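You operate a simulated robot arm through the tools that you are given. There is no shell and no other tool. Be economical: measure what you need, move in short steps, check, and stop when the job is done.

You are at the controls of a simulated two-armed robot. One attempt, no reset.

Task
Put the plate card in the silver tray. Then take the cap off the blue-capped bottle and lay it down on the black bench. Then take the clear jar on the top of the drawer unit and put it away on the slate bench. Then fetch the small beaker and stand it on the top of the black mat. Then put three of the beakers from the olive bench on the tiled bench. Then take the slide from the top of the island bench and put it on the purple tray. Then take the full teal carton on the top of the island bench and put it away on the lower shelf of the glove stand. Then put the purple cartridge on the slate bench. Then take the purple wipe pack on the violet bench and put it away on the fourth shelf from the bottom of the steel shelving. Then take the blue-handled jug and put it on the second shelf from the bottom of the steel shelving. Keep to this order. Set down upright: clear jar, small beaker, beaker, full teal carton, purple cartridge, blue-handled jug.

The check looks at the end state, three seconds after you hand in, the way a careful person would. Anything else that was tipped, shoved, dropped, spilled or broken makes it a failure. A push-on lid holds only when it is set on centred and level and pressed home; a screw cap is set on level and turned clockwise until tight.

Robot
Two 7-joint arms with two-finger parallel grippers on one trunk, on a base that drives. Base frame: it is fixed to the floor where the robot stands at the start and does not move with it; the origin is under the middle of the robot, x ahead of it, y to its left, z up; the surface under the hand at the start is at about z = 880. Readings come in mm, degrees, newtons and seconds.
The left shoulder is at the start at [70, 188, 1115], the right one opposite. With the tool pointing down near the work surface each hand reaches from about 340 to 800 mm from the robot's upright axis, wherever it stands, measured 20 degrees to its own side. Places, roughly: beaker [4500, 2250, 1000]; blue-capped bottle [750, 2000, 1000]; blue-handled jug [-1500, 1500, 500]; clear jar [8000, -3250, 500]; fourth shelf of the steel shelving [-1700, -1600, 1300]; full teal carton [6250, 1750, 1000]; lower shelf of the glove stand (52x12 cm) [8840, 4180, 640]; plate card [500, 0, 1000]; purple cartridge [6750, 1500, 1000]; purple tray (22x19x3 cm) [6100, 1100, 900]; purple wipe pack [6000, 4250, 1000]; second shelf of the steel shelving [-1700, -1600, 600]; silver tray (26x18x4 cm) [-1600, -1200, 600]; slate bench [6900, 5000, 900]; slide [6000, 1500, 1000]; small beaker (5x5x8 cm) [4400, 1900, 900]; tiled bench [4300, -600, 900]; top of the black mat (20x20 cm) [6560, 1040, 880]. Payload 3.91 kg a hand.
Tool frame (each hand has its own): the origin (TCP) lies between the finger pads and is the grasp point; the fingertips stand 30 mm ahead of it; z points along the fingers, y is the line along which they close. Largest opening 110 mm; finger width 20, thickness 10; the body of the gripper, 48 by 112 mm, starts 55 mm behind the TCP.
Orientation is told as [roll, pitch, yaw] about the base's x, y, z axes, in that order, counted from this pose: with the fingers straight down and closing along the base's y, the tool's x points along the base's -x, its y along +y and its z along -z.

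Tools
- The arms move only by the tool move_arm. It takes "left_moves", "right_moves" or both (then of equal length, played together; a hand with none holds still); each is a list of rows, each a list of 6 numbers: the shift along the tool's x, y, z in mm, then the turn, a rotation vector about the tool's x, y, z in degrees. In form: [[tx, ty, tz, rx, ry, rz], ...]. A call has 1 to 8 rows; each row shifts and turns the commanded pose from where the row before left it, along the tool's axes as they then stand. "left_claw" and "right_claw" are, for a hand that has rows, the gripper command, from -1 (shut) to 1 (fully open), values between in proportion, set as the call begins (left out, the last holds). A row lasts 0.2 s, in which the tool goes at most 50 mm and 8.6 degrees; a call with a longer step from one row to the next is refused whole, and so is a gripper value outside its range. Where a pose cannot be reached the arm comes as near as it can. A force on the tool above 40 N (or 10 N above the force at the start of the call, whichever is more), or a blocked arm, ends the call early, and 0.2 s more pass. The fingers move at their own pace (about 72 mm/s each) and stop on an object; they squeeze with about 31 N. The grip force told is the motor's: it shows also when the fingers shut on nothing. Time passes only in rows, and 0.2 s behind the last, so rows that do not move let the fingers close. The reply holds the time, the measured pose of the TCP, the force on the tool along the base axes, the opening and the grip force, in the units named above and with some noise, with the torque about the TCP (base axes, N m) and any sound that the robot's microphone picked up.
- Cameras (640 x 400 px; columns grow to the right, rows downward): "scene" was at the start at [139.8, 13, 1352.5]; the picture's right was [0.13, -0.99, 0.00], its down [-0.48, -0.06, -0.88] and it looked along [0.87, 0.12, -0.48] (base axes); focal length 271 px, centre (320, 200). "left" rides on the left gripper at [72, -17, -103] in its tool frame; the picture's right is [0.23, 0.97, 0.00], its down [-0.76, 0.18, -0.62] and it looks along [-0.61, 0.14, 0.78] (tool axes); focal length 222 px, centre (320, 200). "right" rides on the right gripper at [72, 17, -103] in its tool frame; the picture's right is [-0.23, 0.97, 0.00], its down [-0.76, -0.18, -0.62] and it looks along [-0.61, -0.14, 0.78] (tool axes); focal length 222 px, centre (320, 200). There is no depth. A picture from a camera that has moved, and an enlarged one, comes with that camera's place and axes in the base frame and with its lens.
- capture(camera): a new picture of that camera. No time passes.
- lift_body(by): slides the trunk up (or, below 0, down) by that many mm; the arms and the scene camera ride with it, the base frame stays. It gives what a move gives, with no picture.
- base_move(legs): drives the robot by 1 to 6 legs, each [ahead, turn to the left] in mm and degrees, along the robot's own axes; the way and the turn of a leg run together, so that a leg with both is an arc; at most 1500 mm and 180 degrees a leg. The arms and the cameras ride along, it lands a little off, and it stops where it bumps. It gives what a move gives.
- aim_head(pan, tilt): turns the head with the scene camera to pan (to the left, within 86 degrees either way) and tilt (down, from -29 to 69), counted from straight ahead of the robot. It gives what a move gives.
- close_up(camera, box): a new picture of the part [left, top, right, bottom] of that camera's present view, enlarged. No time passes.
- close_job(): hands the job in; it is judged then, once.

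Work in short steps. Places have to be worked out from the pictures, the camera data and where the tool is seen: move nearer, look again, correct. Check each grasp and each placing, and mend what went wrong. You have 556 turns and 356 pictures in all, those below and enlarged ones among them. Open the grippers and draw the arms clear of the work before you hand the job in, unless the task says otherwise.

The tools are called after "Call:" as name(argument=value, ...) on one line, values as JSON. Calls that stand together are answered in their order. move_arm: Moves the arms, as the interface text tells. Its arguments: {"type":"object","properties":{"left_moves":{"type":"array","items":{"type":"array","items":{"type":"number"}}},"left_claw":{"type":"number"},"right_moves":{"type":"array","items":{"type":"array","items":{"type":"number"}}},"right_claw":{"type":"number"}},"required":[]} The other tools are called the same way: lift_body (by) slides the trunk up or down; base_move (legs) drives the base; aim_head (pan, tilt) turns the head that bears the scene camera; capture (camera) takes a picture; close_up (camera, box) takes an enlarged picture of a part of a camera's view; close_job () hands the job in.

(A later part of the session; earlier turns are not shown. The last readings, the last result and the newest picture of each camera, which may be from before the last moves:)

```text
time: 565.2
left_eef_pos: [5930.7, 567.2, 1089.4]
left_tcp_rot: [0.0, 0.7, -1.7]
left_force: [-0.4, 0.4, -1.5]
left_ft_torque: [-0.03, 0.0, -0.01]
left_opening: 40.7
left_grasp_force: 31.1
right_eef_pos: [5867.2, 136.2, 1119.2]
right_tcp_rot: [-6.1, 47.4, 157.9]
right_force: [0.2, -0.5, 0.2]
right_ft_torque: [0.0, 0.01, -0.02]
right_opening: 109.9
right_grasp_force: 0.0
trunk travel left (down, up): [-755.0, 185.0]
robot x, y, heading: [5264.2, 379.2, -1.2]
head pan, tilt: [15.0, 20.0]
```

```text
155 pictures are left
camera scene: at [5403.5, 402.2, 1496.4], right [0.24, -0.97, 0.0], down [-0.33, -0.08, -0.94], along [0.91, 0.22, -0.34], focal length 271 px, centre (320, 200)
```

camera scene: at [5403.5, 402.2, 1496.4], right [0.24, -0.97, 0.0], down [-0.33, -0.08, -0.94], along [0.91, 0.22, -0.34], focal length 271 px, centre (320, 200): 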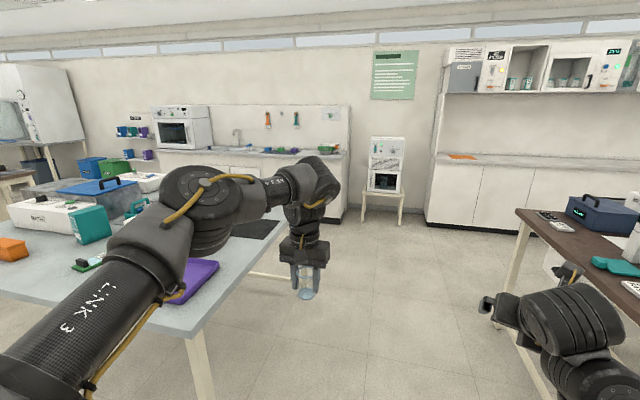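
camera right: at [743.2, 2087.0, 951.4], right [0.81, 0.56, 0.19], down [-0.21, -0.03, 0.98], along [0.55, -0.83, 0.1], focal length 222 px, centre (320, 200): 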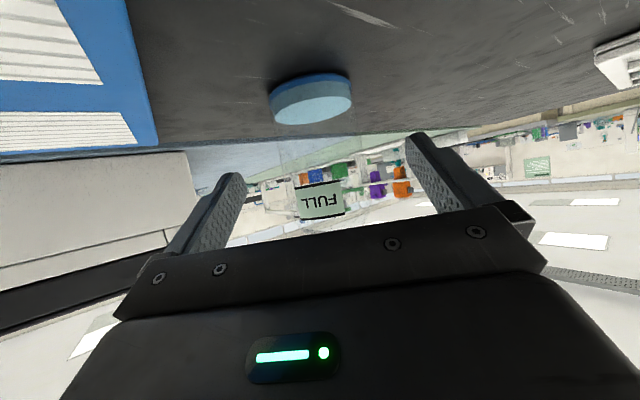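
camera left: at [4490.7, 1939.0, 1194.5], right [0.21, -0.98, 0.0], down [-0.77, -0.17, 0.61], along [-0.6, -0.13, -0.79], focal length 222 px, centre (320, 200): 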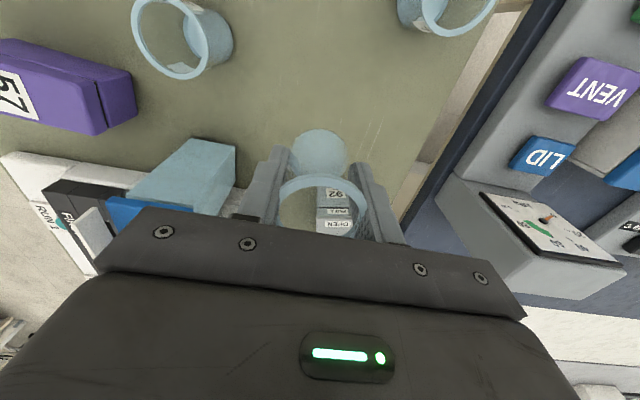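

The corridor is clear. I'll drive to x≈6720 and turn to face the island.

Call:
base_move(legs=[[1450, 0], [0, 91]])

Call:
aim_head(pan=12, tilt=35)

Call:
capture(camera="scene")

```text
time: 576.4
left_eef_pos: [6529.3, 1003.7, 1089.3]
left_tcp_rot: [-0.1, 0.8, 89.3]
left_force: [-0.4, 0.8, -1.0]
left_ft_torque: [0.06, 0.02, 0.0]
left_opening: 40.8
left_grasp_force: 31.1
right_eef_pos: [6960.3, 948.5, 1118.6]
right_tcp_rot: [-6.2, 47.4, -111.1]
right_force: [0.0, 0.1, 0.1]
right_ft_torque: [0.0, -0.02, -0.01]
right_opening: 110.1
right_grasp_force: 0.1
trunk travel left (down, up): [-755.0, 185.0]
robot x, y, heading: [6727.8, 338.2, 89.7]
head pan, tilt: [15.0, 20.0]
```

```text
time: 577.1
left_eef_pos: [6529.0, 1004.3, 1089.9]
left_tcp_rot: [-0.1, 0.7, 89.2]
left_force: [0.0, 0.7, -0.8]
left_ft_torque: [0.02, 0.0, 0.02]
left_opening: 40.6
left_grasp_force: 31.1
right_eef_pos: [6959.4, 947.8, 1117.9]
right_tcp_rot: [-6.2, 47.4, -110.9]
right_force: [-0.4, 0.2, 0.4]
right_ft_torque: [0.02, -0.01, -0.01]
right_opening: 110.0
right_grasp_force: 0.0
trunk travel left (down, up): [-755.0, 185.0]
robot x, y, heading: [6726.1, 341.6, 90.0]
head pan, tilt: [12.0, 35.0]
```

```text
154 pictures are left
camera scene: at [6708.6, 477.4, 1472.7], right [0.98, 0.2, 0.0], down [0.12, -0.56, -0.82], along [-0.17, 0.8, -0.57], focal length 271 px, centre (320, 200)
```

scene: 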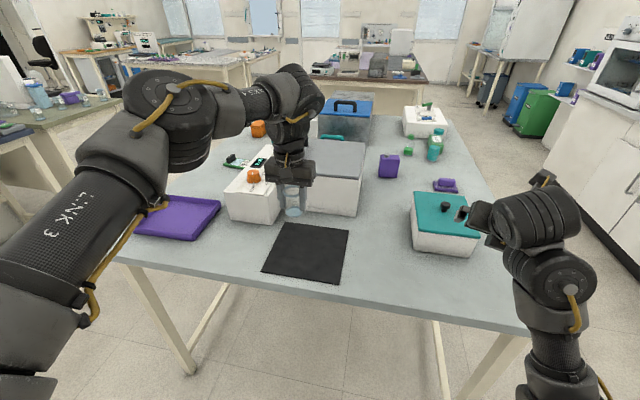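

The black mat centre is [6551,1029]. I'll place the beaker there: shift, descend, creep to contact.

Call:
move_arm(left_moves=[[-13, -11, 20, 0, 0, 0], [-13, -11, 40, 0, 0, 0], [0, 0, 40, 0, 0, 0], [0, 0, 35, 0, 0, 0], [0, 0, 12, 0, 0, 0], [0, 0, 3, 0, 0, 0], [0, 0, 3, 0, 0, 0]])

Call:
capture(camera="left")

```text
time: 578.7
left_eef_pos: [6551.5, 1027.7, 934.9]
left_tcp_rot: [-0.1, 0.8, 89.3]
left_force: [-0.4, -0.8, -0.5]
left_ft_torque: [-0.04, 0.01, 0.01]
left_opening: 41.0
left_grasp_force: 31.0
right_eef_pos: [6960.5, 949.2, 1119.1]
right_tcp_rot: [-6.2, 47.4, -111.1]
right_force: [0.3, 1.0, -0.8]
right_ft_torque: [0.0, 0.01, 0.01]
right_opening: 110.0
right_grasp_force: 0.0
trunk travel left (down, up): [-755.0, 185.0]
robot x, y, heading: [6731.3, 342.1, 89.7]
head pan, tilt: [12.0, 35.0]
```

```text
153 pictures are left
camera left: at [6567.6, 956.2, 1039.7], right [-0.98, -0.22, 0.0], down [-0.17, 0.77, 0.61], along [-0.13, 0.6, -0.79], focal length 222 px, centre (320, 200)
```

left: 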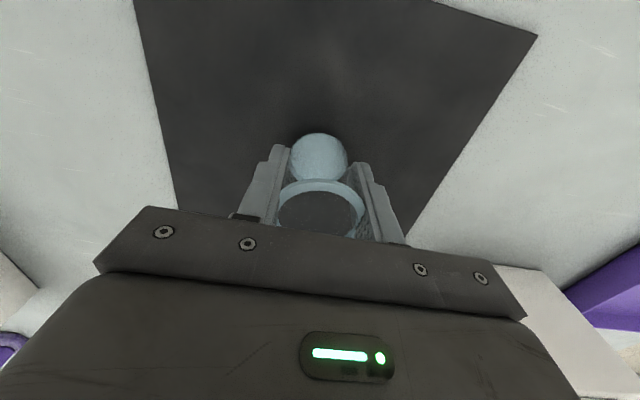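

Call:
move_arm(left_moves=[[0, 0, 2, 0, 0, 0], [0, 0, 2, 0, 0, 0], [0, 0, 2, 0, 0, 0], [0, 0, 2, 0, 0, 0]])

```text
time: 579.7
left_eef_pos: [6551.8, 1026.3, 933.2]
left_tcp_rot: [-0.1, 0.5, 89.4]
left_force: [-2.6, 3.1, 21.1]
left_ft_torque: [0.2, 0.21, 0.03]
left_opening: 40.8
left_grasp_force: 31.4
right_eef_pos: [6960.4, 946.3, 1119.8]
right_tcp_rot: [-6.3, 47.6, -111.1]
right_force: [0.2, -0.3, 0.0]
right_ft_torque: [0.0, 0.01, 0.02]
right_opening: 110.1
right_grasp_force: 0.1
trunk travel left (down, up): [-755.0, 185.0]
robot x, y, heading: [6727.2, 337.7, 89.6]
head pan, tilt: [12.0, 35.0]
```

Contact. Release and lift straight up.

Call:
move_arm(left_moves=[[0, 0, -1, 0, 0, 0], [0, 0, 0, 0, 0, 0], [0, 0, 0, 0, 0, 0], [0, 0, -25, 0, 0, 0], [0, 0, -45, 0, 0, 0], [0, 0, -45, 0, 0, 0], [0, 0, -45, 0, 0, 0], [0, 0, -20, 0, 0, 0]], left_claw=0.3)

Call:
close_up(camera="scene", box=[100, 90, 500, 300])

```text
time: 581.5
left_eef_pos: [6551.5, 1028.8, 1107.2]
left_tcp_rot: [-0.1, 0.7, 89.3]
left_force: [-0.9, 0.8, 0.5]
left_ft_torque: [0.0, -0.03, -0.01]
left_opening: 71.3
left_grasp_force: 0.1
right_eef_pos: [6959.9, 948.5, 1118.5]
right_tcp_rot: [-6.2, 47.4, -111.1]
right_force: [0.4, -0.2, -0.2]
right_ft_torque: [0.01, 0.01, 0.01]
right_opening: 110.0
right_grasp_force: 0.0
trunk travel left (down, up): [-755.0, 185.0]
robot x, y, heading: [6728.2, 339.4, 89.7]
head pan, tilt: [12.0, 35.0]
```

```text
1.60 times, centred on (300, 195) of scene
camera zoom: at [6708.7, 477.2, 1472.6], right [0.98, 0.2, 0.0], down [0.12, -0.56, -0.82], along [-0.17, 0.8, -0.57], focal length 434 px, centre (352, 208)
```

zoom: 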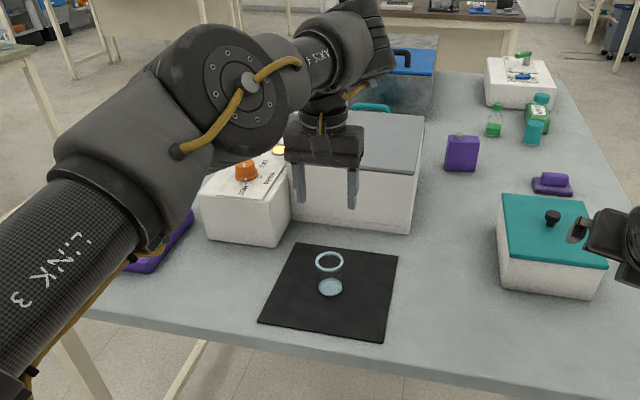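

The small beaker stands on the black mat. Next are three beakers from the olive bench; I return to the olive bench's +x side.

Call:
base_move(legs=[[-60, 0], [0, 90], [1420, 0], [0, -90], [1480, 0], [330, 0]])

```text
time: 605.8
left_eef_pos: [5231.7, 2842.4, 1109.0]
left_tcp_rot: [-0.1, 0.7, 86.4]
left_force: [-0.1, 0.3, 0.3]
left_ft_torque: [0.0, 0.01, -0.01]
left_opening: 71.4
left_grasp_force: 0.1
right_eef_pos: [5633.3, 2741.0, 1119.0]
right_tcp_rot: [-6.2, 47.4, -113.9]
right_force: [-0.3, -0.3, -0.3]
right_ft_torque: [0.01, -0.02, -0.01]
right_opening: 110.2
right_grasp_force: 0.0
trunk travel left (down, up): [-755.0, 185.0]
robot x, y, heading: [5370.3, 2149.6, 86.8]
head pan, tilt: [12.0, 35.0]
```

Call:
base_move(legs=[[0, 93.5], [285, 0]])

Call:
aim_head(pan=15, tilt=42)

Call:
capture(camera="scene")

```text
time: 611.8
left_eef_pos: [4402.5, 1965.9, 1108.3]
left_tcp_rot: [-0.2, 0.7, 179.7]
left_force: [-0.7, 0.2, 0.3]
left_ft_torque: [0.0, -0.01, 0.01]
left_opening: 71.7
left_grasp_force: 0.0
right_eef_pos: [4481.4, 2373.8, 1120.5]
right_tcp_rot: [-6.1, 47.4, -20.8]
right_force: [0.4, -0.1, -0.5]
right_ft_torque: [0.02, -0.01, 0.03]
right_opening: 110.1
right_grasp_force: 0.1
trunk travel left (down, up): [-755.0, 185.0]
robot x, y, heading: [5088.5, 2147.9, -179.6]
head pan, tilt: [12.0, 35.0]
```

```text
time: 612.4
left_eef_pos: [4401.0, 1966.5, 1107.7]
left_tcp_rot: [-0.1, 0.7, 179.6]
left_force: [-0.7, -0.6, 0.6]
left_ft_torque: [-0.02, 0.0, 0.02]
left_opening: 71.4
left_grasp_force: 0.1
right_eef_pos: [4479.7, 2374.5, 1118.0]
right_tcp_rot: [-6.3, 47.4, -20.7]
right_force: [-0.7, 0.1, 0.2]
right_ft_torque: [0.01, 0.01, 0.0]
right_opening: 110.0
right_grasp_force: 0.1
trunk travel left (down, up): [-755.0, 185.0]
robot x, y, heading: [5091.1, 2141.9, -179.9]
head pan, tilt: [15.0, 42.0]
```

```text
151 pictures are left
camera scene: at [4957.2, 2123.5, 1462.1], right [-0.26, 0.97, 0.0], down [0.65, 0.17, -0.74], along [-0.72, -0.19, -0.67], focal length 271 px, centre (320, 200)
```

scene: 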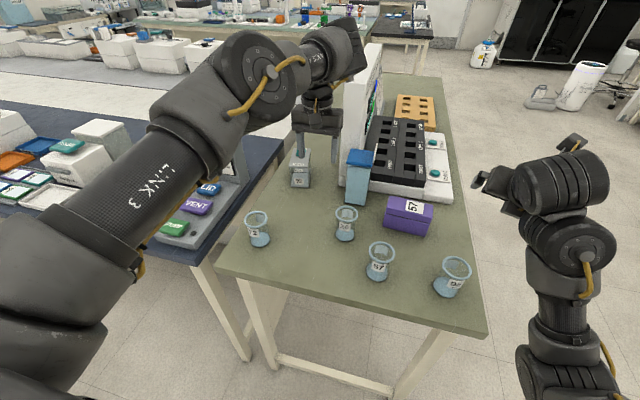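

Beakers A [4543,1837], B [4465,2069] and C [4563,2167] suit the left hand. I'll start with A.

Call:
move_arm(left_moves=[[35.5, 31.5, 0, 0, 0, 0], [35.5, 31.5, 0, 0, 0, 0], [35.5, 31.5, 0, 0, 0, 0], [35.5, 31.5, 0, 0, 0, 0], [0, 0, 30, 0, 0, 0], [0, 0, 0, 0, 0, 0]], left_claw=1)

Call:
capture(camera="left")

```text
time: 613.8
left_eef_pos: [4542.8, 1839.7, 1078.9]
left_tcp_rot: [0.0, 0.7, 179.8]
left_force: [-0.2, -0.9, -0.3]
left_ft_torque: [0.0, 0.04, 0.0]
left_opening: 110.0
left_grasp_force: 0.0
right_eef_pos: [4479.6, 2374.6, 1118.1]
right_tcp_rot: [-6.3, 47.4, -20.7]
right_force: [0.4, 0.2, -0.2]
right_ft_torque: [0.01, 0.02, 0.0]
right_opening: 110.0
right_grasp_force: 0.0
trunk travel left (down, up): [-755.0, 185.0]
robot x, y, heading: [5090.1, 2145.6, -179.9]
head pan, tilt: [15.0, 42.0]
```

```text
150 pictures are left
camera left: at [4614.1, 1856.1, 1184.6], right [0.22, -0.98, 0.0], down [-0.77, -0.17, 0.61], along [-0.6, -0.14, -0.79], focal length 222 px, centre (320, 200)
```

left: 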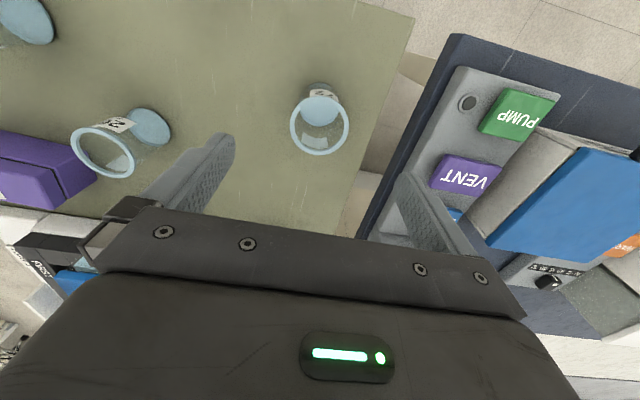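

A's rim is exactly under the hand. I'll narrow to 80 mm (a device is nearby), descend to z≈930 and close.

Call:
move_arm(left_moves=[[0, 0, 0, 0, 0, 0], [0, 0, 40, 0, 0, 0], [0, 0, 40, 0, 0, 0], [0, 0, 40, 0, 0, 0], [0, 0, 28, 0, 0, 0], [0, 0, 0, 0, 0, 0]], left_claw=0.45)

Call:
move_arm(left_moves=[[0, 0, 0, 0, 0, 0], [0, 0, 0, 0, 0, 0], [0, 0, 0, 0, 0, 0], [0, 0, 0, 0, 0, 0]], left_claw=-1)

```text
time: 615.2
left_eef_pos: [4545.2, 1841.9, 930.5]
left_tcp_rot: [-0.1, 0.7, 179.8]
left_force: [0.9, -0.4, 0.2]
left_ft_torque: [0.0, -0.01, 0.01]
left_opening: 79.5
left_grasp_force: 0.0
right_eef_pos: [4479.3, 2374.7, 1119.2]
right_tcp_rot: [-6.1, 47.4, -20.7]
right_force: [-0.3, 0.3, 0.8]
right_ft_torque: [-0.01, -0.01, -0.01]
right_opening: 110.1
right_grasp_force: 0.0
trunk travel left (down, up): [-755.0, 185.0]
robot x, y, heading: [5088.5, 2144.7, -179.8]
head pan, tilt: [15.0, 42.0]
```

```text
time: 616.2
left_eef_pos: [4544.2, 1842.0, 932.3]
left_tcp_rot: [-0.1, 0.6, 179.7]
left_force: [0.0, 0.0, -0.1]
left_ft_torque: [-0.02, 0.02, -0.02]
left_opening: 49.8
left_grasp_force: 30.7
right_eef_pos: [4479.7, 2373.7, 1120.3]
right_tcp_rot: [-6.2, 47.4, -20.8]
right_force: [0.6, -0.1, -0.9]
right_ft_torque: [0.0, -0.03, 0.01]
right_opening: 110.0
right_grasp_force: 0.0
trunk travel left (down, up): [-755.0, 185.0]
robot x, y, heading: [5089.0, 2144.7, -180.0]
head pan, tilt: [15.0, 42.0]
```

Gripped at 50 mm (base 52 below TCP). Lift, back out and drive down toward the tiled bench.

Call:
move_arm(left_moves=[[0, 0, -15, 0, 0, 0], [0, 0, -35, 0, 0, 0], [0, 0, -45, 0, 0, 0], [0, 0, -45, 0, 0, 0], [0, 0, -15, 0, 0, 0]])

Call:
base_move(legs=[[-230, 0], [0, 90], [1300, 0]])

Call:
aim_head(pan=-40, tilt=22)

Call:
capture(camera="scene")

```text
time: 617.4
left_eef_pos: [4542.6, 1839.3, 1086.7]
left_tcp_rot: [-0.2, 0.8, 179.7]
left_force: [-0.1, -0.1, 1.2]
left_ft_torque: [0.0, -0.02, -0.01]
left_opening: 49.8
left_grasp_force: 30.8
right_eef_pos: [4479.6, 2374.3, 1118.2]
right_tcp_rot: [-6.3, 47.4, -20.7]
right_force: [0.2, 0.2, 0.5]
right_ft_torque: [0.06, -0.05, 0.01]
right_opening: 110.2
right_grasp_force: 0.0
trunk travel left (down, up): [-755.0, 185.0]
robot x, y, heading: [5091.9, 2146.9, -180.0]
head pan, tilt: [15.0, 42.0]
```

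```text
time: 629.2
left_eef_pos: [5691.1, 302.4, 1087.2]
left_tcp_rot: [-0.2, 0.7, -88.5]
left_force: [-0.5, -0.2, -0.4]
left_ft_torque: [0.04, -0.01, 0.01]
left_opening: 49.7
left_grasp_force: 30.9
right_eef_pos: [5158.9, 223.8, 1119.2]
right_tcp_rot: [-6.2, 47.4, 71.1]
right_force: [0.7, -0.4, 0.3]
right_ft_torque: [0.0, -0.01, 0.01]
right_opening: 110.1
right_grasp_force: 0.1
trunk travel left (down, up): [-755.0, 185.0]
robot x, y, heading: [5369.6, 839.8, -88.1]
head pan, tilt: [15.0, 42.0]
```

```text
time: 630.5
left_eef_pos: [5691.0, 302.4, 1084.8]
left_tcp_rot: [-0.1, 0.7, -88.5]
left_force: [-0.3, 0.4, -1.3]
left_ft_torque: [-0.01, -0.01, -0.01]
left_opening: 49.7
left_grasp_force: 30.9
right_eef_pos: [5158.6, 222.2, 1119.3]
right_tcp_rot: [-6.2, 47.4, 71.1]
right_force: [1.1, 1.0, -0.4]
right_ft_torque: [0.0, 0.01, 0.0]
right_opening: 109.9
right_grasp_force: 0.1
trunk travel left (down, up): [-755.0, 185.0]
robot x, y, heading: [5366.2, 840.8, -87.8]
head pan, tilt: [-40.0, 22.0]
```

```text
149 pictures are left
camera scene: at [5312.7, 716.1, 1493.2], right [-0.79, 0.62, 0.0], down [0.23, 0.3, -0.93], along [-0.57, -0.73, -0.38], focal length 271 px, centre (320, 200)
```

scene: 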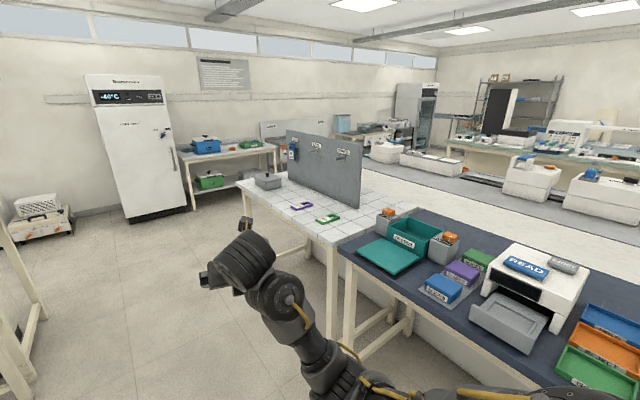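

The tiled bench's +x edge is x≈4650 for y -940..-100; free area near [4560,-560…-760] between the clips and the toolbox. I'll drive to y≈-450 and face it.

Call:
base_move(legs=[[0, -2], [1290, 0], [0, -90], [200, 0]])

Call:
aim_head(pan=15, tilt=40)

Call:
capture(camera="scene")

```text
time: 642.2
left_eef_pos: [4615.5, -692.2, 1085.9]
left_tcp_rot: [-0.1, 0.7, 178.6]
left_force: [-0.4, -0.6, -0.8]
left_ft_torque: [-0.02, -0.03, -0.02]
left_opening: 50.0
left_grasp_force: 30.9
right_eef_pos: [4563.1, -155.6, 1119.6]
right_tcp_rot: [-6.2, 47.3, -21.8]
right_force: [-0.3, 0.8, -0.7]
right_ft_torque: [0.04, -0.03, 0.0]
right_opening: 110.1
right_grasp_force: 0.0
trunk travel left (down, up): [-755.0, 185.0]
robot x, y, heading: [5169.9, -394.5, 179.1]
head pan, tilt: [-40.0, 22.0]
```

```text
time: 643.4
left_eef_pos: [4615.9, -691.8, 1085.4]
left_tcp_rot: [0.0, 0.7, 178.5]
left_force: [0.1, 0.6, -0.4]
left_ft_torque: [-0.02, 0.02, 0.0]
left_opening: 49.9
left_grasp_force: 30.8
right_eef_pos: [4562.4, -157.1, 1118.6]
right_tcp_rot: [-6.3, 47.4, -21.9]
right_force: [0.0, -0.5, 0.3]
right_ft_torque: [0.01, 0.02, 0.01]
right_opening: 110.1
right_grasp_force: 0.1
trunk travel left (down, up): [-755.0, 185.0]
robot x, y, heading: [5171.5, -394.4, 179.0]
head pan, tilt: [15.0, 40.0]
```

```text
148 pictures are left
camera scene: at [5035.0, -416.1, 1465.0], right [-0.24, 0.97, 0.0], down [0.62, 0.16, -0.77], along [-0.74, -0.19, -0.64], focal length 271 px, centre (320, 200)
```

scene: 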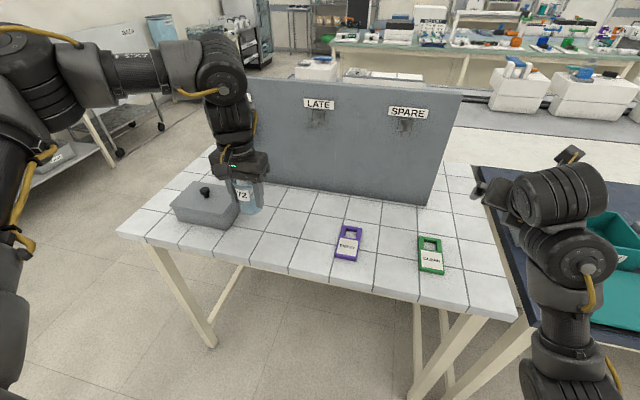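

P1 for this beaker: [4490,-710]. I'll move there and descend.

Call:
move_arm(left_moves=[[-42, 7, 0, 0, 0, 0], [-42, 7, 0, 0, 0, 0], [-42, 7, 0, 0, 0, 0], [0, 0, 40, 0, 0, 0], [0, 0, 40, 0, 0, 0], [0, 0, 40, 0, 0, 0], [0, 0, 20, 0, 0, 0], [0, 0, 6, 0, 0, 0]])

Call:
move_arm(left_moves=[[0, 0, 2, 0, 0, 0], [0, 0, 2, 0, 0, 0], [0, 0, 2, 0, 0, 0], [0, 0, 2, 0, 0, 0], [0, 0, 2, 0, 0, 0], [0, 0, 2, 0, 0, 0]])

Call:
capture(camera="left")

```text
time: 645.2
left_eef_pos: [4492.3, -707.6, 939.0]
left_tcp_rot: [-0.1, 0.7, 178.6]
left_force: [-0.5, -0.2, 0.1]
left_ft_torque: [-0.01, 0.01, -0.01]
left_opening: 49.7
left_grasp_force: 31.1
right_eef_pos: [4562.9, -155.9, 1117.9]
right_tcp_rot: [-6.1, 47.4, -21.8]
right_force: [-0.5, 0.2, -1.1]
right_ft_torque: [0.01, 0.01, 0.03]
right_opening: 109.9
right_grasp_force: 0.0
trunk travel left (down, up): [-755.0, 185.0]
robot x, y, heading: [5167.1, -396.3, 179.0]
head pan, tilt: [15.0, 40.0]
```

```text
time: 646.6
left_eef_pos: [4492.0, -708.4, 930.2]
left_tcp_rot: [-0.1, 0.4, 178.6]
left_force: [1.9, -2.0, 21.1]
left_ft_torque: [-0.18, -0.01, 0.01]
left_opening: 49.9
left_grasp_force: 31.0
right_eef_pos: [4567.4, -154.5, 1120.6]
right_tcp_rot: [-6.4, 47.4, -22.0]
right_force: [0.1, 0.1, -0.6]
right_ft_torque: [0.0, 0.02, -0.01]
right_opening: 110.1
right_grasp_force: 0.1
trunk travel left (down, up): [-755.0, 185.0]
robot x, y, heading: [5169.9, -395.6, 179.0]
head pan, tilt: [15.0, 40.0]
```

```text
147 pictures are left
camera left: at [4564.3, -694.2, 1035.3], right [0.2, -0.98, 0.0], down [-0.77, -0.16, 0.62], along [-0.6, -0.13, -0.79], focal length 222 px, centre (320, 200)
```

left: 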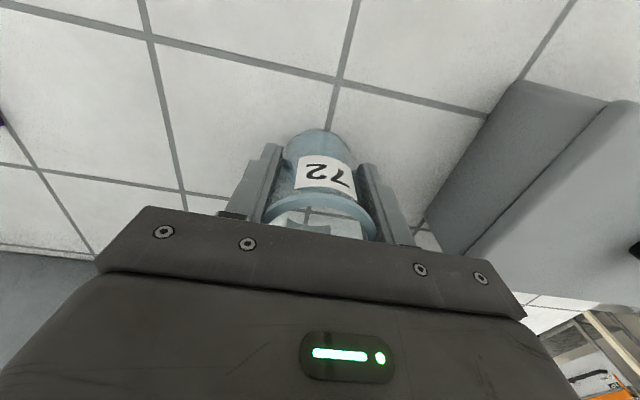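

Contact. Release to 70 mm only (the toolbox is near), then lift.

Call:
move_arm(left_moves=[[0, 0, -1, 0, 0, 0], [0, 0, 0, 0, 0, 0], [0, 0, 0, 0, 0, 0], [0, 0, -25, 0, 0, 0], [0, 0, -45, 0, 0, 0], [0, 0, -45, 0, 0, 0], [0, 0, -45, 0, 0, 0], [0, 0, -20, 0, 0, 0]], left_claw=0.27)

Call:
base_move(legs=[[-230, 0], [0, -90], [1500, 0], [1020, 0]])

Call:
close_up(camera="left", box=[0, 0, 640, 400])

```text
time: 648.4
left_eef_pos: [4491.7, -708.2, 1110.4]
left_tcp_rot: [0.0, 0.7, 178.6]
left_force: [0.1, -0.2, -0.3]
left_ft_torque: [0.01, 0.0, -0.02]
left_opening: 69.7
left_grasp_force: 0.0
right_eef_pos: [4564.1, -156.6, 1119.5]
right_tcp_rot: [-6.1, 47.4, -21.8]
right_force: [-0.9, 0.8, -0.6]
right_ft_torque: [0.01, -0.01, 0.03]
right_opening: 109.7
right_grasp_force: 0.0
trunk travel left (down, up): [-755.0, 185.0]
robot x, y, heading: [5170.1, -395.4, 178.9]
head pan, tilt: [15.0, 40.0]
```

```text
time: 666.1
left_eef_pos: [5053.6, 2836.3, 1109.2]
left_tcp_rot: [-0.2, 0.7, 89.4]
left_force: [0.6, 0.3, 0.5]
left_ft_torque: [0.04, 0.0, 0.0]
left_opening: 69.8
left_grasp_force: 0.1
right_eef_pos: [5607.1, 2772.4, 1119.5]
right_tcp_rot: [-6.2, 47.4, -110.9]
right_force: [0.6, -1.0, 0.3]
right_ft_torque: [-0.01, 0.01, -0.01]
right_opening: 110.0
right_grasp_force: 0.0
trunk travel left (down, up): [-755.0, 185.0]
robot x, y, heading: [5375.1, 2158.7, 90.0]
head pan, tilt: [15.0, 40.0]
```

```text
1.00 times, centred on (320, 200) of left (not enlarged: the box is as wide or as high as the picture)
camera zoom: at [5068.8, 2765.2, 1213.7], right [-0.98, -0.22, 0.0], down [-0.17, 0.77, 0.61], along [-0.13, 0.6, -0.79], focal length 222 px, centre (320, 200)
```

zoom: 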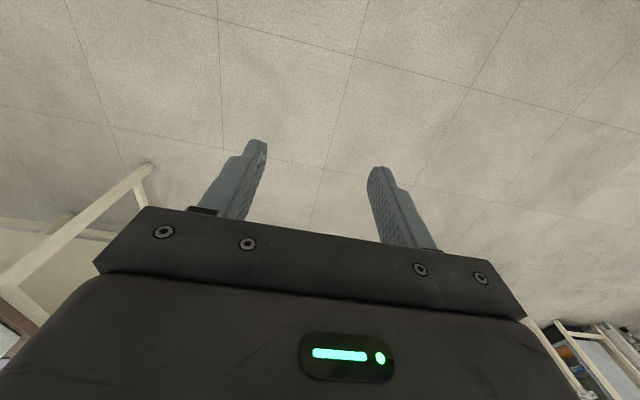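

Now beaker B. I turn to face the bench.

Call:
base_move(legs=[[0, 90], [285, 0]])

```text
time: 671.9
left_eef_pos: [4424.0, 1838.9, 1109.3]
left_tcp_rot: [-0.1, 0.6, 179.5]
left_force: [0.4, -0.3, -0.8]
left_ft_torque: [-0.02, -0.04, 0.04]
left_opening: 70.0
left_grasp_force: 0.1
right_eef_pos: [4487.4, 2392.1, 1118.8]
right_tcp_rot: [-6.3, 47.6, -20.8]
right_force: [-0.6, -0.4, 0.2]
right_ft_torque: [0.02, 0.02, -0.03]
right_opening: 110.1
right_grasp_force: 0.0
trunk travel left (down, up): [-755.0, 185.0]
robot x, y, heading: [5098.9, 2170.0, -179.9]
head pan, tilt: [15.0, 40.0]
```

Call:
move_arm(left_moves=[[7, -38, 0, 0, 0, 0], [7, -38, 0, 0, 0, 0], [7, -38, 0, 0, 0, 0], [7, -38, 0, 0, 0, 0], [7, -38, 0, 0, 0, 0], [7, -38, 0, 0, 0, 0], [0, 0, 20, 0, 0, 0]], left_claw=0.45)

Call:
capture(camera="left")

```text
time: 673.5
left_eef_pos: [4466.5, 2067.9, 1089.1]
left_tcp_rot: [-0.2, 0.7, 179.6]
left_force: [-0.3, -0.7, -0.6]
left_ft_torque: [0.04, -0.02, 0.01]
left_opening: 79.9
left_grasp_force: 0.0
right_eef_pos: [4486.0, 2390.9, 1118.6]
right_tcp_rot: [-6.1, 47.3, -20.5]
right_force: [-0.9, 0.0, -0.7]
right_ft_torque: [-0.01, -0.02, -0.03]
right_opening: 109.8
right_grasp_force: 0.1
trunk travel left (down, up): [-755.0, 185.0]
robot x, y, heading: [5097.0, 2158.5, -179.9]
head pan, tilt: [15.0, 40.0]
```

```text
145 pictures are left
camera left: at [4538.3, 2082.5, 1193.0], right [0.22, -0.98, 0.0], down [-0.77, -0.18, 0.61], along [-0.6, -0.14, -0.79], focal length 222 px, centre (320, 200)
```

left: 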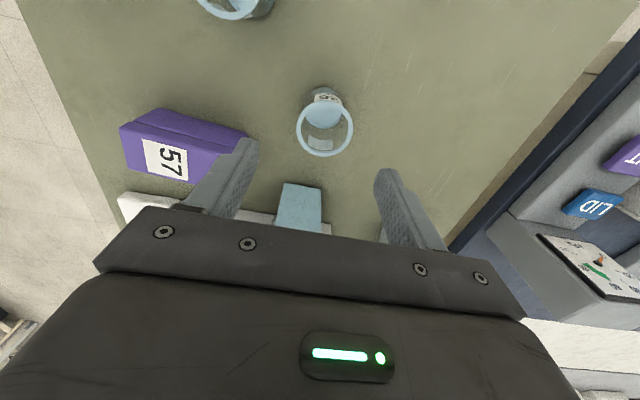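

Call:
move_arm(left_moves=[[-3.5, 7, 10, 0, 0, 0], [0, 0, 45, 0, 0, 0], [0, 0, 45, 0, 0, 0], [0, 0, 40, 0, 0, 0], [0, 0, 18, 0, 0, 0], [0, 0, 0, 0, 0, 0]])

Call:
move_arm(left_moves=[[0, 0, 0, 0, 0, 0], [0, 0, 0, 0, 0, 0], [0, 0, 0, 0, 0, 0], [0, 0, 0, 0, 0, 0]], left_claw=-1)

```text
time: 674.9
left_eef_pos: [4464.4, 2059.3, 932.6]
left_tcp_rot: [-0.2, 0.7, 179.6]
left_force: [0.0, 0.9, 0.5]
left_ft_torque: [0.0, 0.02, -0.03]
left_opening: 79.6
left_grasp_force: 0.0
right_eef_pos: [4487.5, 2393.3, 1118.1]
right_tcp_rot: [-6.2, 47.3, -20.8]
right_force: [1.4, 0.2, -0.1]
right_ft_torque: [0.03, 0.02, -0.01]
right_opening: 110.0
right_grasp_force: 0.1
trunk travel left (down, up): [-755.0, 185.0]
robot x, y, heading: [5094.9, 2161.4, -180.0]
head pan, tilt: [15.0, 40.0]
```

```text
time: 675.9
left_eef_pos: [4465.8, 2058.2, 932.0]
left_tcp_rot: [-0.1, 0.7, 179.5]
left_force: [0.6, -0.2, -0.6]
left_ft_torque: [0.0, 0.0, 0.03]
left_opening: 50.4
left_grasp_force: 31.3
right_eef_pos: [4487.0, 2392.1, 1118.7]
right_tcp_rot: [-6.1, 47.4, -20.8]
right_force: [0.7, 0.3, 0.9]
right_ft_torque: [0.0, -0.02, 0.02]
right_opening: 110.2
right_grasp_force: 0.1
trunk travel left (down, up): [-755.0, 185.0]
robot x, y, heading: [5097.0, 2162.6, -179.9]
head pan, tilt: [15.0, 40.0]
```

Gripped. Lift and drive to the tiled bench.

Call:
move_arm(left_moves=[[0, 0, -15, 0, 0, 0], [0, 0, -35, 0, 0, 0], [0, 0, -45, 0, 0, 0], [0, 0, -45, 0, 0, 0], [0, 0, -15, 0, 0, 0]])

Call:
base_move(legs=[[-230, 0], [0, 90], [1500, 0], [1050, 0], [0, -90], [200, 0]])

Call:
capture(camera="scene")

```text
time: 677.1
left_eef_pos: [4463.9, 2060.9, 1088.9]
left_tcp_rot: [-0.1, 0.7, 179.6]
left_force: [0.3, 0.0, -1.0]
left_ft_torque: [0.0, -0.03, 0.03]
left_opening: 50.1
left_grasp_force: 30.8
right_eef_pos: [4487.0, 2392.9, 1119.5]
right_tcp_rot: [-6.3, 47.4, -20.7]
right_force: [-0.3, 0.5, 0.0]
right_ft_torque: [0.02, -0.02, 0.0]
right_opening: 110.1
right_grasp_force: 0.1
trunk travel left (down, up): [-755.0, 185.0]
robot x, y, heading: [5094.0, 2164.8, -179.8]
head pan, tilt: [15.0, 40.0]
```

```text
time: 699.6
left_eef_pos: [4532.8, -503.6, 1090.2]
left_tcp_rot: [-0.1, 0.6, -178.7]
left_force: [-0.4, -0.2, -1.1]
left_ft_torque: [-0.03, -0.03, 0.01]
left_opening: 49.9
left_grasp_force: 31.6
right_eef_pos: [4545.8, -172.9, 1119.4]
right_tcp_rot: [-6.2, 47.5, -19.1]
right_force: [-0.4, 0.2, 0.2]
right_ft_torque: [0.0, -0.01, 0.0]
right_opening: 109.9
right_grasp_force: 0.1
trunk travel left (down, up): [-755.0, 185.0]
robot x, y, heading: [5159.7, -386.8, -178.2]
head pan, tilt: [15.0, 40.0]
```

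```text
144 pictures are left
camera scene: at [5029.5, -409.8, 1465.2], right [-0.29, 0.96, 0.0], down [0.62, 0.18, -0.77], along [-0.73, -0.22, -0.64], focal length 271 px, centre (320, 200)
```

scene: 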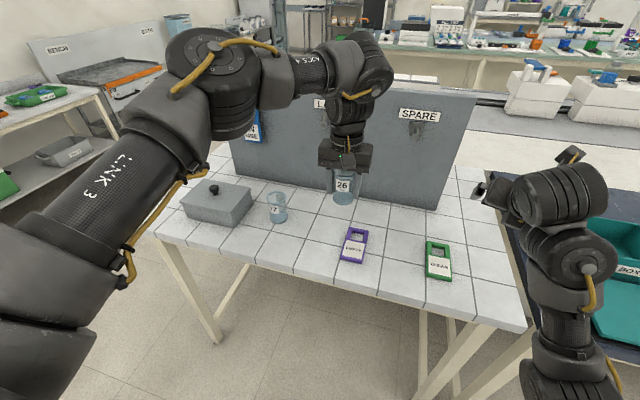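

Beaker 72 stands fine. I'll set this one at [4495,-595].

Call:
move_arm(left_moves=[[-13, 30, 0, 0, 0, 0], [-13, 30, 0, 0, 0, 0], [-13, 30, 0, 0, 0, 0], [0, 0, 45, 0, 0, 0], [0, 0, 45, 0, 0, 0], [0, 0, 40, 0, 0, 0], [0, 0, 20, 0, 0, 0]])

Call:
move_arm(left_moves=[[0, 0, 2, 0, 0, 0], [0, 0, 2, 0, 0, 0], [0, 0, 2, 0, 0, 0], [0, 0, 2, 0, 0, 0], [0, 0, 2, 0, 0, 0], [0, 0, 2, 0, 0, 0]])

```text
time: 701.2
left_eef_pos: [4496.9, -592.9, 937.9]
left_tcp_rot: [-0.2, 0.8, -178.8]
left_force: [-0.5, 0.6, -0.2]
left_ft_torque: [0.02, 0.0, -0.03]
left_opening: 50.0
left_grasp_force: 30.8
right_eef_pos: [4545.6, -173.2, 1118.5]
right_tcp_rot: [-6.1, 47.3, -19.1]
right_force: [-0.7, 0.7, -0.3]
right_ft_torque: [0.01, -0.03, -0.01]
right_opening: 110.2
right_grasp_force: 0.0
trunk travel left (down, up): [-755.0, 185.0]
robot x, y, heading: [5160.9, -385.1, -178.1]
head pan, tilt: [15.0, 40.0]
```

```text
time: 702.6
left_eef_pos: [4497.1, -594.8, 930.4]
left_tcp_rot: [-0.1, 0.3, -178.8]
left_force: [-5.0, -1.3, 23.3]
left_ft_torque: [-0.18, 0.02, 0.06]
left_opening: 50.3
left_grasp_force: 31.4
right_eef_pos: [4546.5, -171.6, 1121.0]
right_tcp_rot: [-6.4, 47.5, -19.2]
right_force: [0.3, -0.8, 0.8]
right_ft_torque: [0.03, 0.04, 0.01]
right_opening: 109.9
right_grasp_force: 0.1
trunk travel left (down, up): [-755.0, 185.0]
robot x, y, heading: [5159.8, -383.4, -178.3]
head pan, tilt: [15.0, 40.0]
```

Contact; release, lift and return for the third (C).

Call:
move_arm(left_moves=[[0, 0, -1, 0, 0, 0], [0, 0, 0, 0, 0, 0], [0, 0, 0, 0, 0, 0], [0, 0, -25, 0, 0, 0], [0, 0, -45, 0, 0, 0], [0, 0, -45, 0, 0, 0], [0, 0, -45, 0, 0, 0], [0, 0, -20, 0, 0, 0]], left_claw=0.27)

Call:
capture(camera="left")

Call:
base_move(legs=[[-230, 0], [0, -91], [1500, 0], [1180, 0], [0, 90], [270, 0]])

```text
time: 704.4
left_eef_pos: [4499.4, -596.7, 1109.3]
left_tcp_rot: [-0.1, 0.7, -178.7]
left_force: [-0.7, 0.3, 0.0]
left_ft_torque: [-0.03, -0.02, 0.03]
left_opening: 70.1
left_grasp_force: 0.0
right_eef_pos: [4544.4, -172.9, 1118.2]
right_tcp_rot: [-6.2, 47.4, -19.1]
right_force: [-1.3, 0.7, 0.0]
right_ft_torque: [0.01, -0.01, 0.01]
right_opening: 109.7
right_grasp_force: 0.0
trunk travel left (down, up): [-755.0, 185.0]
robot x, y, heading: [5162.7, -383.2, -178.4]
head pan, tilt: [15.0, 40.0]
```

```text
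143 pictures are left
camera left: at [4569.4, -578.4, 1213.1], right [0.25, -0.97, 0.0], down [-0.76, -0.2, 0.61], along [-0.59, -0.15, -0.79], focal length 222 px, centre (320, 200)
```

left: 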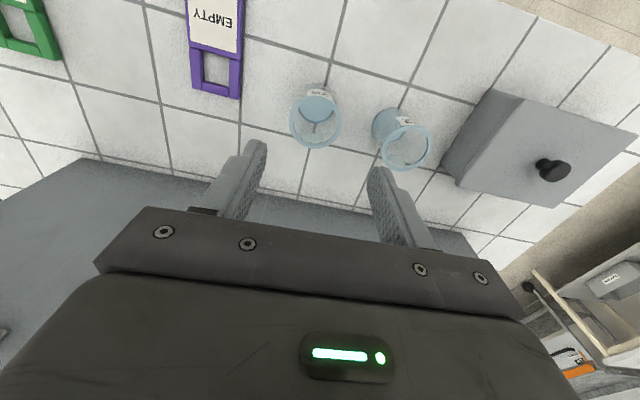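

```text
time: 728.2
left_eef_pos: [4550.6, 2229.7, 1108.5]
left_tcp_rot: [-0.1, 0.7, 175.0]
left_force: [0.3, -0.7, 0.1]
left_ft_torque: [0.02, 0.01, 0.01]
left_opening: 69.8
left_grasp_force: 0.1
right_eef_pos: [4643.5, 2646.7, 1120.4]
right_tcp_rot: [-6.2, 47.5, -25.4]
right_force: [0.7, -0.7, 1.2]
right_ft_torque: [0.0, 0.0, -0.02]
right_opening: 110.0
right_grasp_force: 0.1
trunk travel left (down, up): [-755.0, 185.0]
robot x, y, heading: [5229.6, 2367.1, 175.4]
head pan, tilt: [15.0, 40.0]
```

Both beakers stand well. Now beaker C: align above [4563,2167].

Call:
move_arm(left_moves=[[9, 31, 0, 0, 0, 0], [9, 31, 20, 0, 0, 0], [0, 0, 0, 0, 0, 0]], left_claw=0.45)

Call:
capture(camera="left")

```text
time: 729.0
left_eef_pos: [4560.5, 2169.2, 1089.8]
left_tcp_rot: [0.0, 0.7, 174.8]
left_force: [-0.3, 0.3, -0.8]
left_ft_torque: [0.0, -0.01, 0.02]
left_opening: 80.0
left_grasp_force: 0.1
right_eef_pos: [4641.7, 2649.2, 1118.0]
right_tcp_rot: [-6.3, 47.3, -25.6]
right_force: [0.6, 0.7, -0.3]
right_ft_torque: [0.0, -0.03, 0.01]
right_opening: 109.8
right_grasp_force: 0.3
trunk travel left (down, up): [-755.0, 185.0]
robot x, y, heading: [5230.1, 2368.2, 175.2]
head pan, tilt: [15.0, 40.0]
```

```text
142 pictures are left
camera left: at [4633.0, 2179.2, 1194.3], right [0.14, -0.99, 0.0], down [-0.78, -0.11, 0.61], along [-0.61, -0.09, -0.79], focal length 222 px, centre (320, 200)
```

left: 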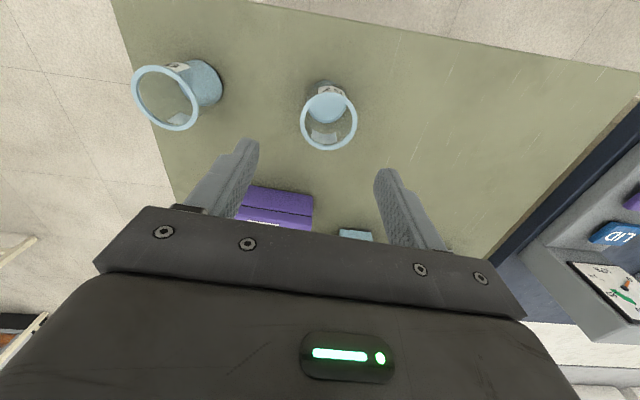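

Call:
move_arm(left_moves=[[0.8, 9, 10, 0, 0, 0], [0, 0, 45, 0, 0, 0], [0, 0, 45, 0, 0, 0], [0, 0, 40, 0, 0, 0], [0, 0, 18, 0, 0, 0], [0, 0, 0, 0, 0, 0]])

Call:
move_arm(left_moves=[[0, 0, 0, 0, 0, 0], [0, 0, 0, 0, 0, 0], [0, 0, 0, 0, 0, 0], [0, 0, 0, 0, 0, 0]], left_claw=-1)

```text
time: 730.4
left_eef_pos: [4566.4, 2158.7, 931.6]
left_tcp_rot: [-0.2, 0.6, 175.0]
left_force: [-0.5, 0.0, -0.2]
left_ft_torque: [0.03, 0.04, -0.01]
left_opening: 79.7
left_grasp_force: 0.0
right_eef_pos: [4643.8, 2645.4, 1118.5]
right_tcp_rot: [-6.2, 47.4, -25.5]
right_force: [-0.3, -0.5, -0.2]
right_ft_torque: [-0.04, 0.01, 0.02]
right_opening: 110.0
right_grasp_force: 0.0
trunk travel left (down, up): [-755.0, 185.0]
robot x, y, heading: [5229.7, 2366.8, 175.5]
head pan, tilt: [15.0, 40.0]
```

```text
time: 731.4
left_eef_pos: [4566.0, 2158.6, 932.2]
left_tcp_rot: [-0.1, 0.8, 174.9]
left_force: [-0.3, -0.4, -0.5]
left_ft_torque: [-0.02, -0.02, -0.01]
left_opening: 50.2
left_grasp_force: 31.5
right_eef_pos: [4640.8, 2645.9, 1118.3]
right_tcp_rot: [-6.2, 47.4, -25.5]
right_force: [-0.6, -0.2, -0.8]
right_ft_torque: [0.0, -0.03, 0.03]
right_opening: 110.0
right_grasp_force: 0.1
trunk travel left (down, up): [-755.0, 185.0]
robot x, y, heading: [5232.4, 2366.1, 175.4]
head pan, tilt: [15.0, 40.0]
```

Gripped. Lift and carry it to the tiled bench; third spot between the two clips at ≈[4500,-352].

Call:
move_arm(left_moves=[[0, 0, -15, 0, 0, 0], [0, 0, -35, 0, 0, 0], [0, 0, -45, 0, 0, 0], [0, 0, -45, 0, 0, 0], [0, 0, -15, 0, 0, 0]])

Call:
base_move(legs=[[-130, 0], [0, 94.5], [1500, 0], [1020, 0], [0, -90], [200, 0]])

Call:
capture(camera="scene")

```text
time: 732.6
left_eef_pos: [4561.4, 2157.4, 1085.7]
left_tcp_rot: [-0.2, 0.7, 174.9]
left_force: [-0.4, 0.3, -1.3]
left_ft_torque: [0.01, -0.01, 0.01]
left_opening: 50.2
left_grasp_force: 30.7
right_eef_pos: [4642.5, 2646.5, 1118.4]
right_tcp_rot: [-6.1, 47.4, -25.3]
right_force: [-0.9, 0.6, 0.2]
right_ft_torque: [0.03, 0.0, -0.02]
right_opening: 110.1
right_grasp_force: 0.1
trunk travel left (down, up): [-755.0, 185.0]
robot x, y, heading: [5235.0, 2364.3, 175.5]
head pan, tilt: [15.0, 40.0]
```

```text
time: 754.9
left_eef_pos: [4596.1, -469.6, 1086.5]
left_tcp_rot: [0.0, 0.6, -177.6]
left_force: [-0.9, -0.6, 0.2]
left_ft_torque: [-0.01, 0.01, -0.01]
left_opening: 49.8
left_grasp_force: 31.4
right_eef_pos: [4613.2, 25.7, 1119.3]
right_tcp_rot: [-6.2, 47.4, -17.9]
right_force: [0.6, 0.5, 0.2]
right_ft_torque: [0.01, 0.0, -0.01]
right_opening: 110.1
right_grasp_force: 0.0
trunk travel left (down, up): [-755.0, 185.0]
robot x, y, heading: [5231.3, -173.3, -176.9]
head pan, tilt: [15.0, 40.0]
```

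```text
141 pictures are left
camera scene: at [5101.8, -202.3, 1465.2], right [-0.31, 0.95, 0.0], down [0.61, 0.2, -0.77], along [-0.73, -0.24, -0.64], focal length 271 px, centre (320, 200)
```

scene: 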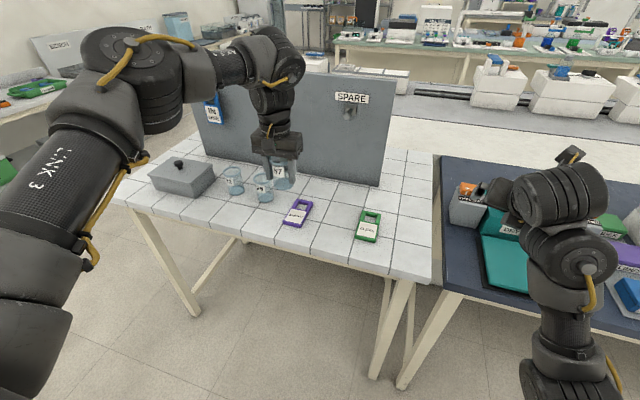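

Call:
move_arm(left_moves=[[-21.5, -29, 0, 0, 0, 0], [-21.5, -29, 0, 0, 0, 0], [-21.5, -29, 0, 0, 0, 0], [-21.5, -29, 0, 0, 0, 0], [0, 0, 45, 0, 0, 0], [0, 0, 45, 0, 0, 0], [0, 0, 40, 0, 0, 0], [0, 0, 16, 0, 0, 0]])

Call:
capture(camera="left")

Call:
move_arm(left_moves=[[0, 0, 2, 0, 0, 0], [0, 0, 2, 0, 0, 0], [0, 0, 2, 0, 0, 0], [0, 0, 2, 0, 0, 0], [0, 0, 2, 0, 0, 0], [0, 0, 2, 0, 0, 0]])

```text
time: 756.7
left_eef_pos: [4548.0, -391.4, 934.5]
left_tcp_rot: [-0.2, 0.6, -177.6]
left_force: [0.3, -0.7, -0.8]
left_ft_torque: [-0.01, -0.03, 0.0]
left_opening: 50.1
left_grasp_force: 31.4
left hand out of reach, approached as far as the arm can: row 3, 4
right_eef_pos: [4612.1, 25.4, 1118.5]
right_tcp_rot: [-6.1, 47.5, -17.9]
right_force: [0.2, -0.6, 0.4]
right_ft_torque: [-0.02, 0.03, 0.0]
right_opening: 110.4
right_grasp_force: 0.0
trunk travel left (down, up): [-755.0, 185.0]
robot x, y, heading: [5233.5, -177.3, -177.3]
head pan, tilt: [15.0, 40.0]
```

```text
140 pictures are left
camera left: at [4619.3, -371.7, 1039.2], right [0.27, -0.96, 0.0], down [-0.76, -0.21, 0.61], along [-0.59, -0.16, -0.79], focal length 222 px, centre (320, 200)
```

left: 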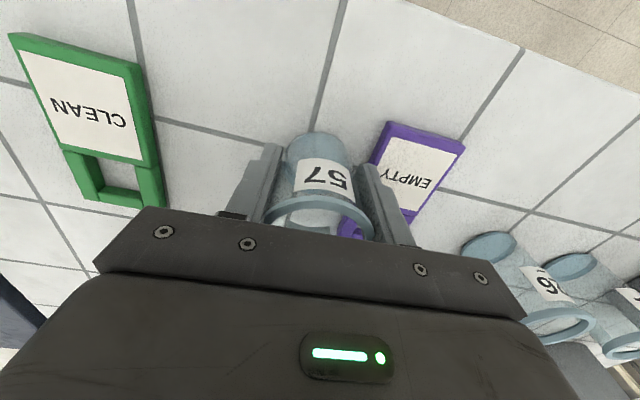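

```text
time: 758.1
left_eef_pos: [4549.9, -391.5, 927.1]
left_tcp_rot: [-0.1, 0.4, -177.6]
left_force: [-1.9, 0.6, 23.5]
left_ft_torque: [0.01, 0.22, 0.01]
left_opening: 50.0
left_grasp_force: 30.6
right_eef_pos: [4616.1, 26.4, 1120.7]
right_tcp_rot: [-6.2, 47.5, -18.0]
right_force: [0.2, 0.0, -0.4]
right_ft_torque: [-0.02, 0.01, -0.01]
right_opening: 110.3
right_grasp_force: 0.0
trunk travel left (down, up): [-755.0, 185.0]
robot x, y, heading: [5232.3, -174.2, -177.1]
head pan, tilt: [15.0, 40.0]
```

It landed close to the purple clip due to reach. I'll lift 10 mm, shift 25 mm toward +y, and set it down again.

Call:
move_arm(left_moves=[[0, 0, -12, 0, 0, 0], [3, -14, 0, 0, 0, 0], [3, -14, 0, 0, 0, 0], [0, 0, 6, 0, 0, 0], [0, 0, 2, 0, 0, 0], [0, 0, 2, 0, 0, 0], [0, 0, 2, 0, 0, 0], [0, 0, 2, 0, 0, 0]])

Call:
capture(camera="left")

```text
time: 759.9
left_eef_pos: [4553.6, -363.3, 927.3]
left_tcp_rot: [-0.1, 0.2, -177.6]
left_force: [-1.0, -1.4, 23.6]
left_ft_torque: [-0.14, 0.05, 0.0]
left_opening: 50.1
left_grasp_force: 30.9
right_eef_pos: [4615.6, 26.3, 1120.9]
right_tcp_rot: [-6.2, 47.6, -17.9]
right_force: [-0.1, 0.6, -0.5]
right_ft_torque: [-0.01, 0.02, 0.02]
right_opening: 109.8
right_grasp_force: 0.0
trunk travel left (down, up): [-755.0, 185.0]
robot x, y, heading: [5230.8, -177.6, -177.2]
head pan, tilt: [15.0, 40.0]
```

```text
139 pictures are left
camera left: at [4624.5, -343.7, 1030.5], right [0.27, -0.96, 0.0], down [-0.76, -0.21, 0.62], along [-0.6, -0.17, -0.78], focal length 222 px, centre (320, 200)
```

left: 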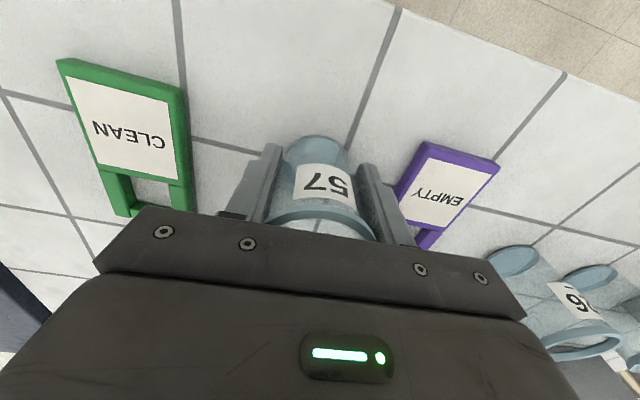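

Good clearance now. Release modestly and lift.

Call:
move_arm(left_moves=[[0, 0, -1, 0, 0, 0], [0, 0, 0, 0, 0, 0], [0, 0, 0, 0, 0, 0], [0, 0, -25, 0, 0, 0], [0, 0, -45, 0, 0, 0], [0, 0, -45, 0, 0, 0], [0, 0, -45, 0, 0, 0], [0, 0, -20, 0, 0, 0]], left_claw=0.2)

Call:
capture(camera="left")

```text
time: 761.7
left_eef_pos: [4553.5, -361.5, 1105.3]
left_tcp_rot: [0.0, 0.6, -177.5]
left_force: [-0.1, 0.3, 0.3]
left_ft_torque: [0.03, 0.02, -0.02]
left_opening: 65.9
left_grasp_force: 0.0
right_eef_pos: [4612.6, 24.9, 1119.1]
right_tcp_rot: [-6.2, 47.5, -17.9]
right_force: [0.6, -0.3, 0.0]
right_ft_torque: [0.01, -0.02, 0.0]
right_opening: 109.9
right_grasp_force: 0.1
trunk travel left (down, up): [-755.0, 185.0]
robot x, y, heading: [5234.6, -171.2, -177.1]
head pan, tilt: [15.0, 40.0]
```

```text
138 pictures are left
camera left: at [4624.1, -341.8, 1210.3], right [0.27, -0.96, 0.0], down [-0.76, -0.21, 0.61], along [-0.59, -0.16, -0.79], focal length 222 px, centre (320, 200)
```

left: 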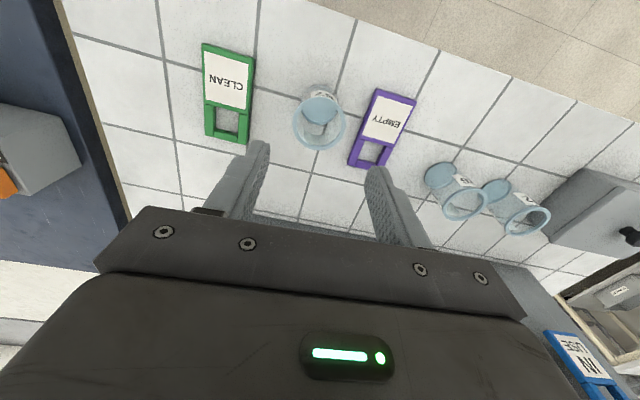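

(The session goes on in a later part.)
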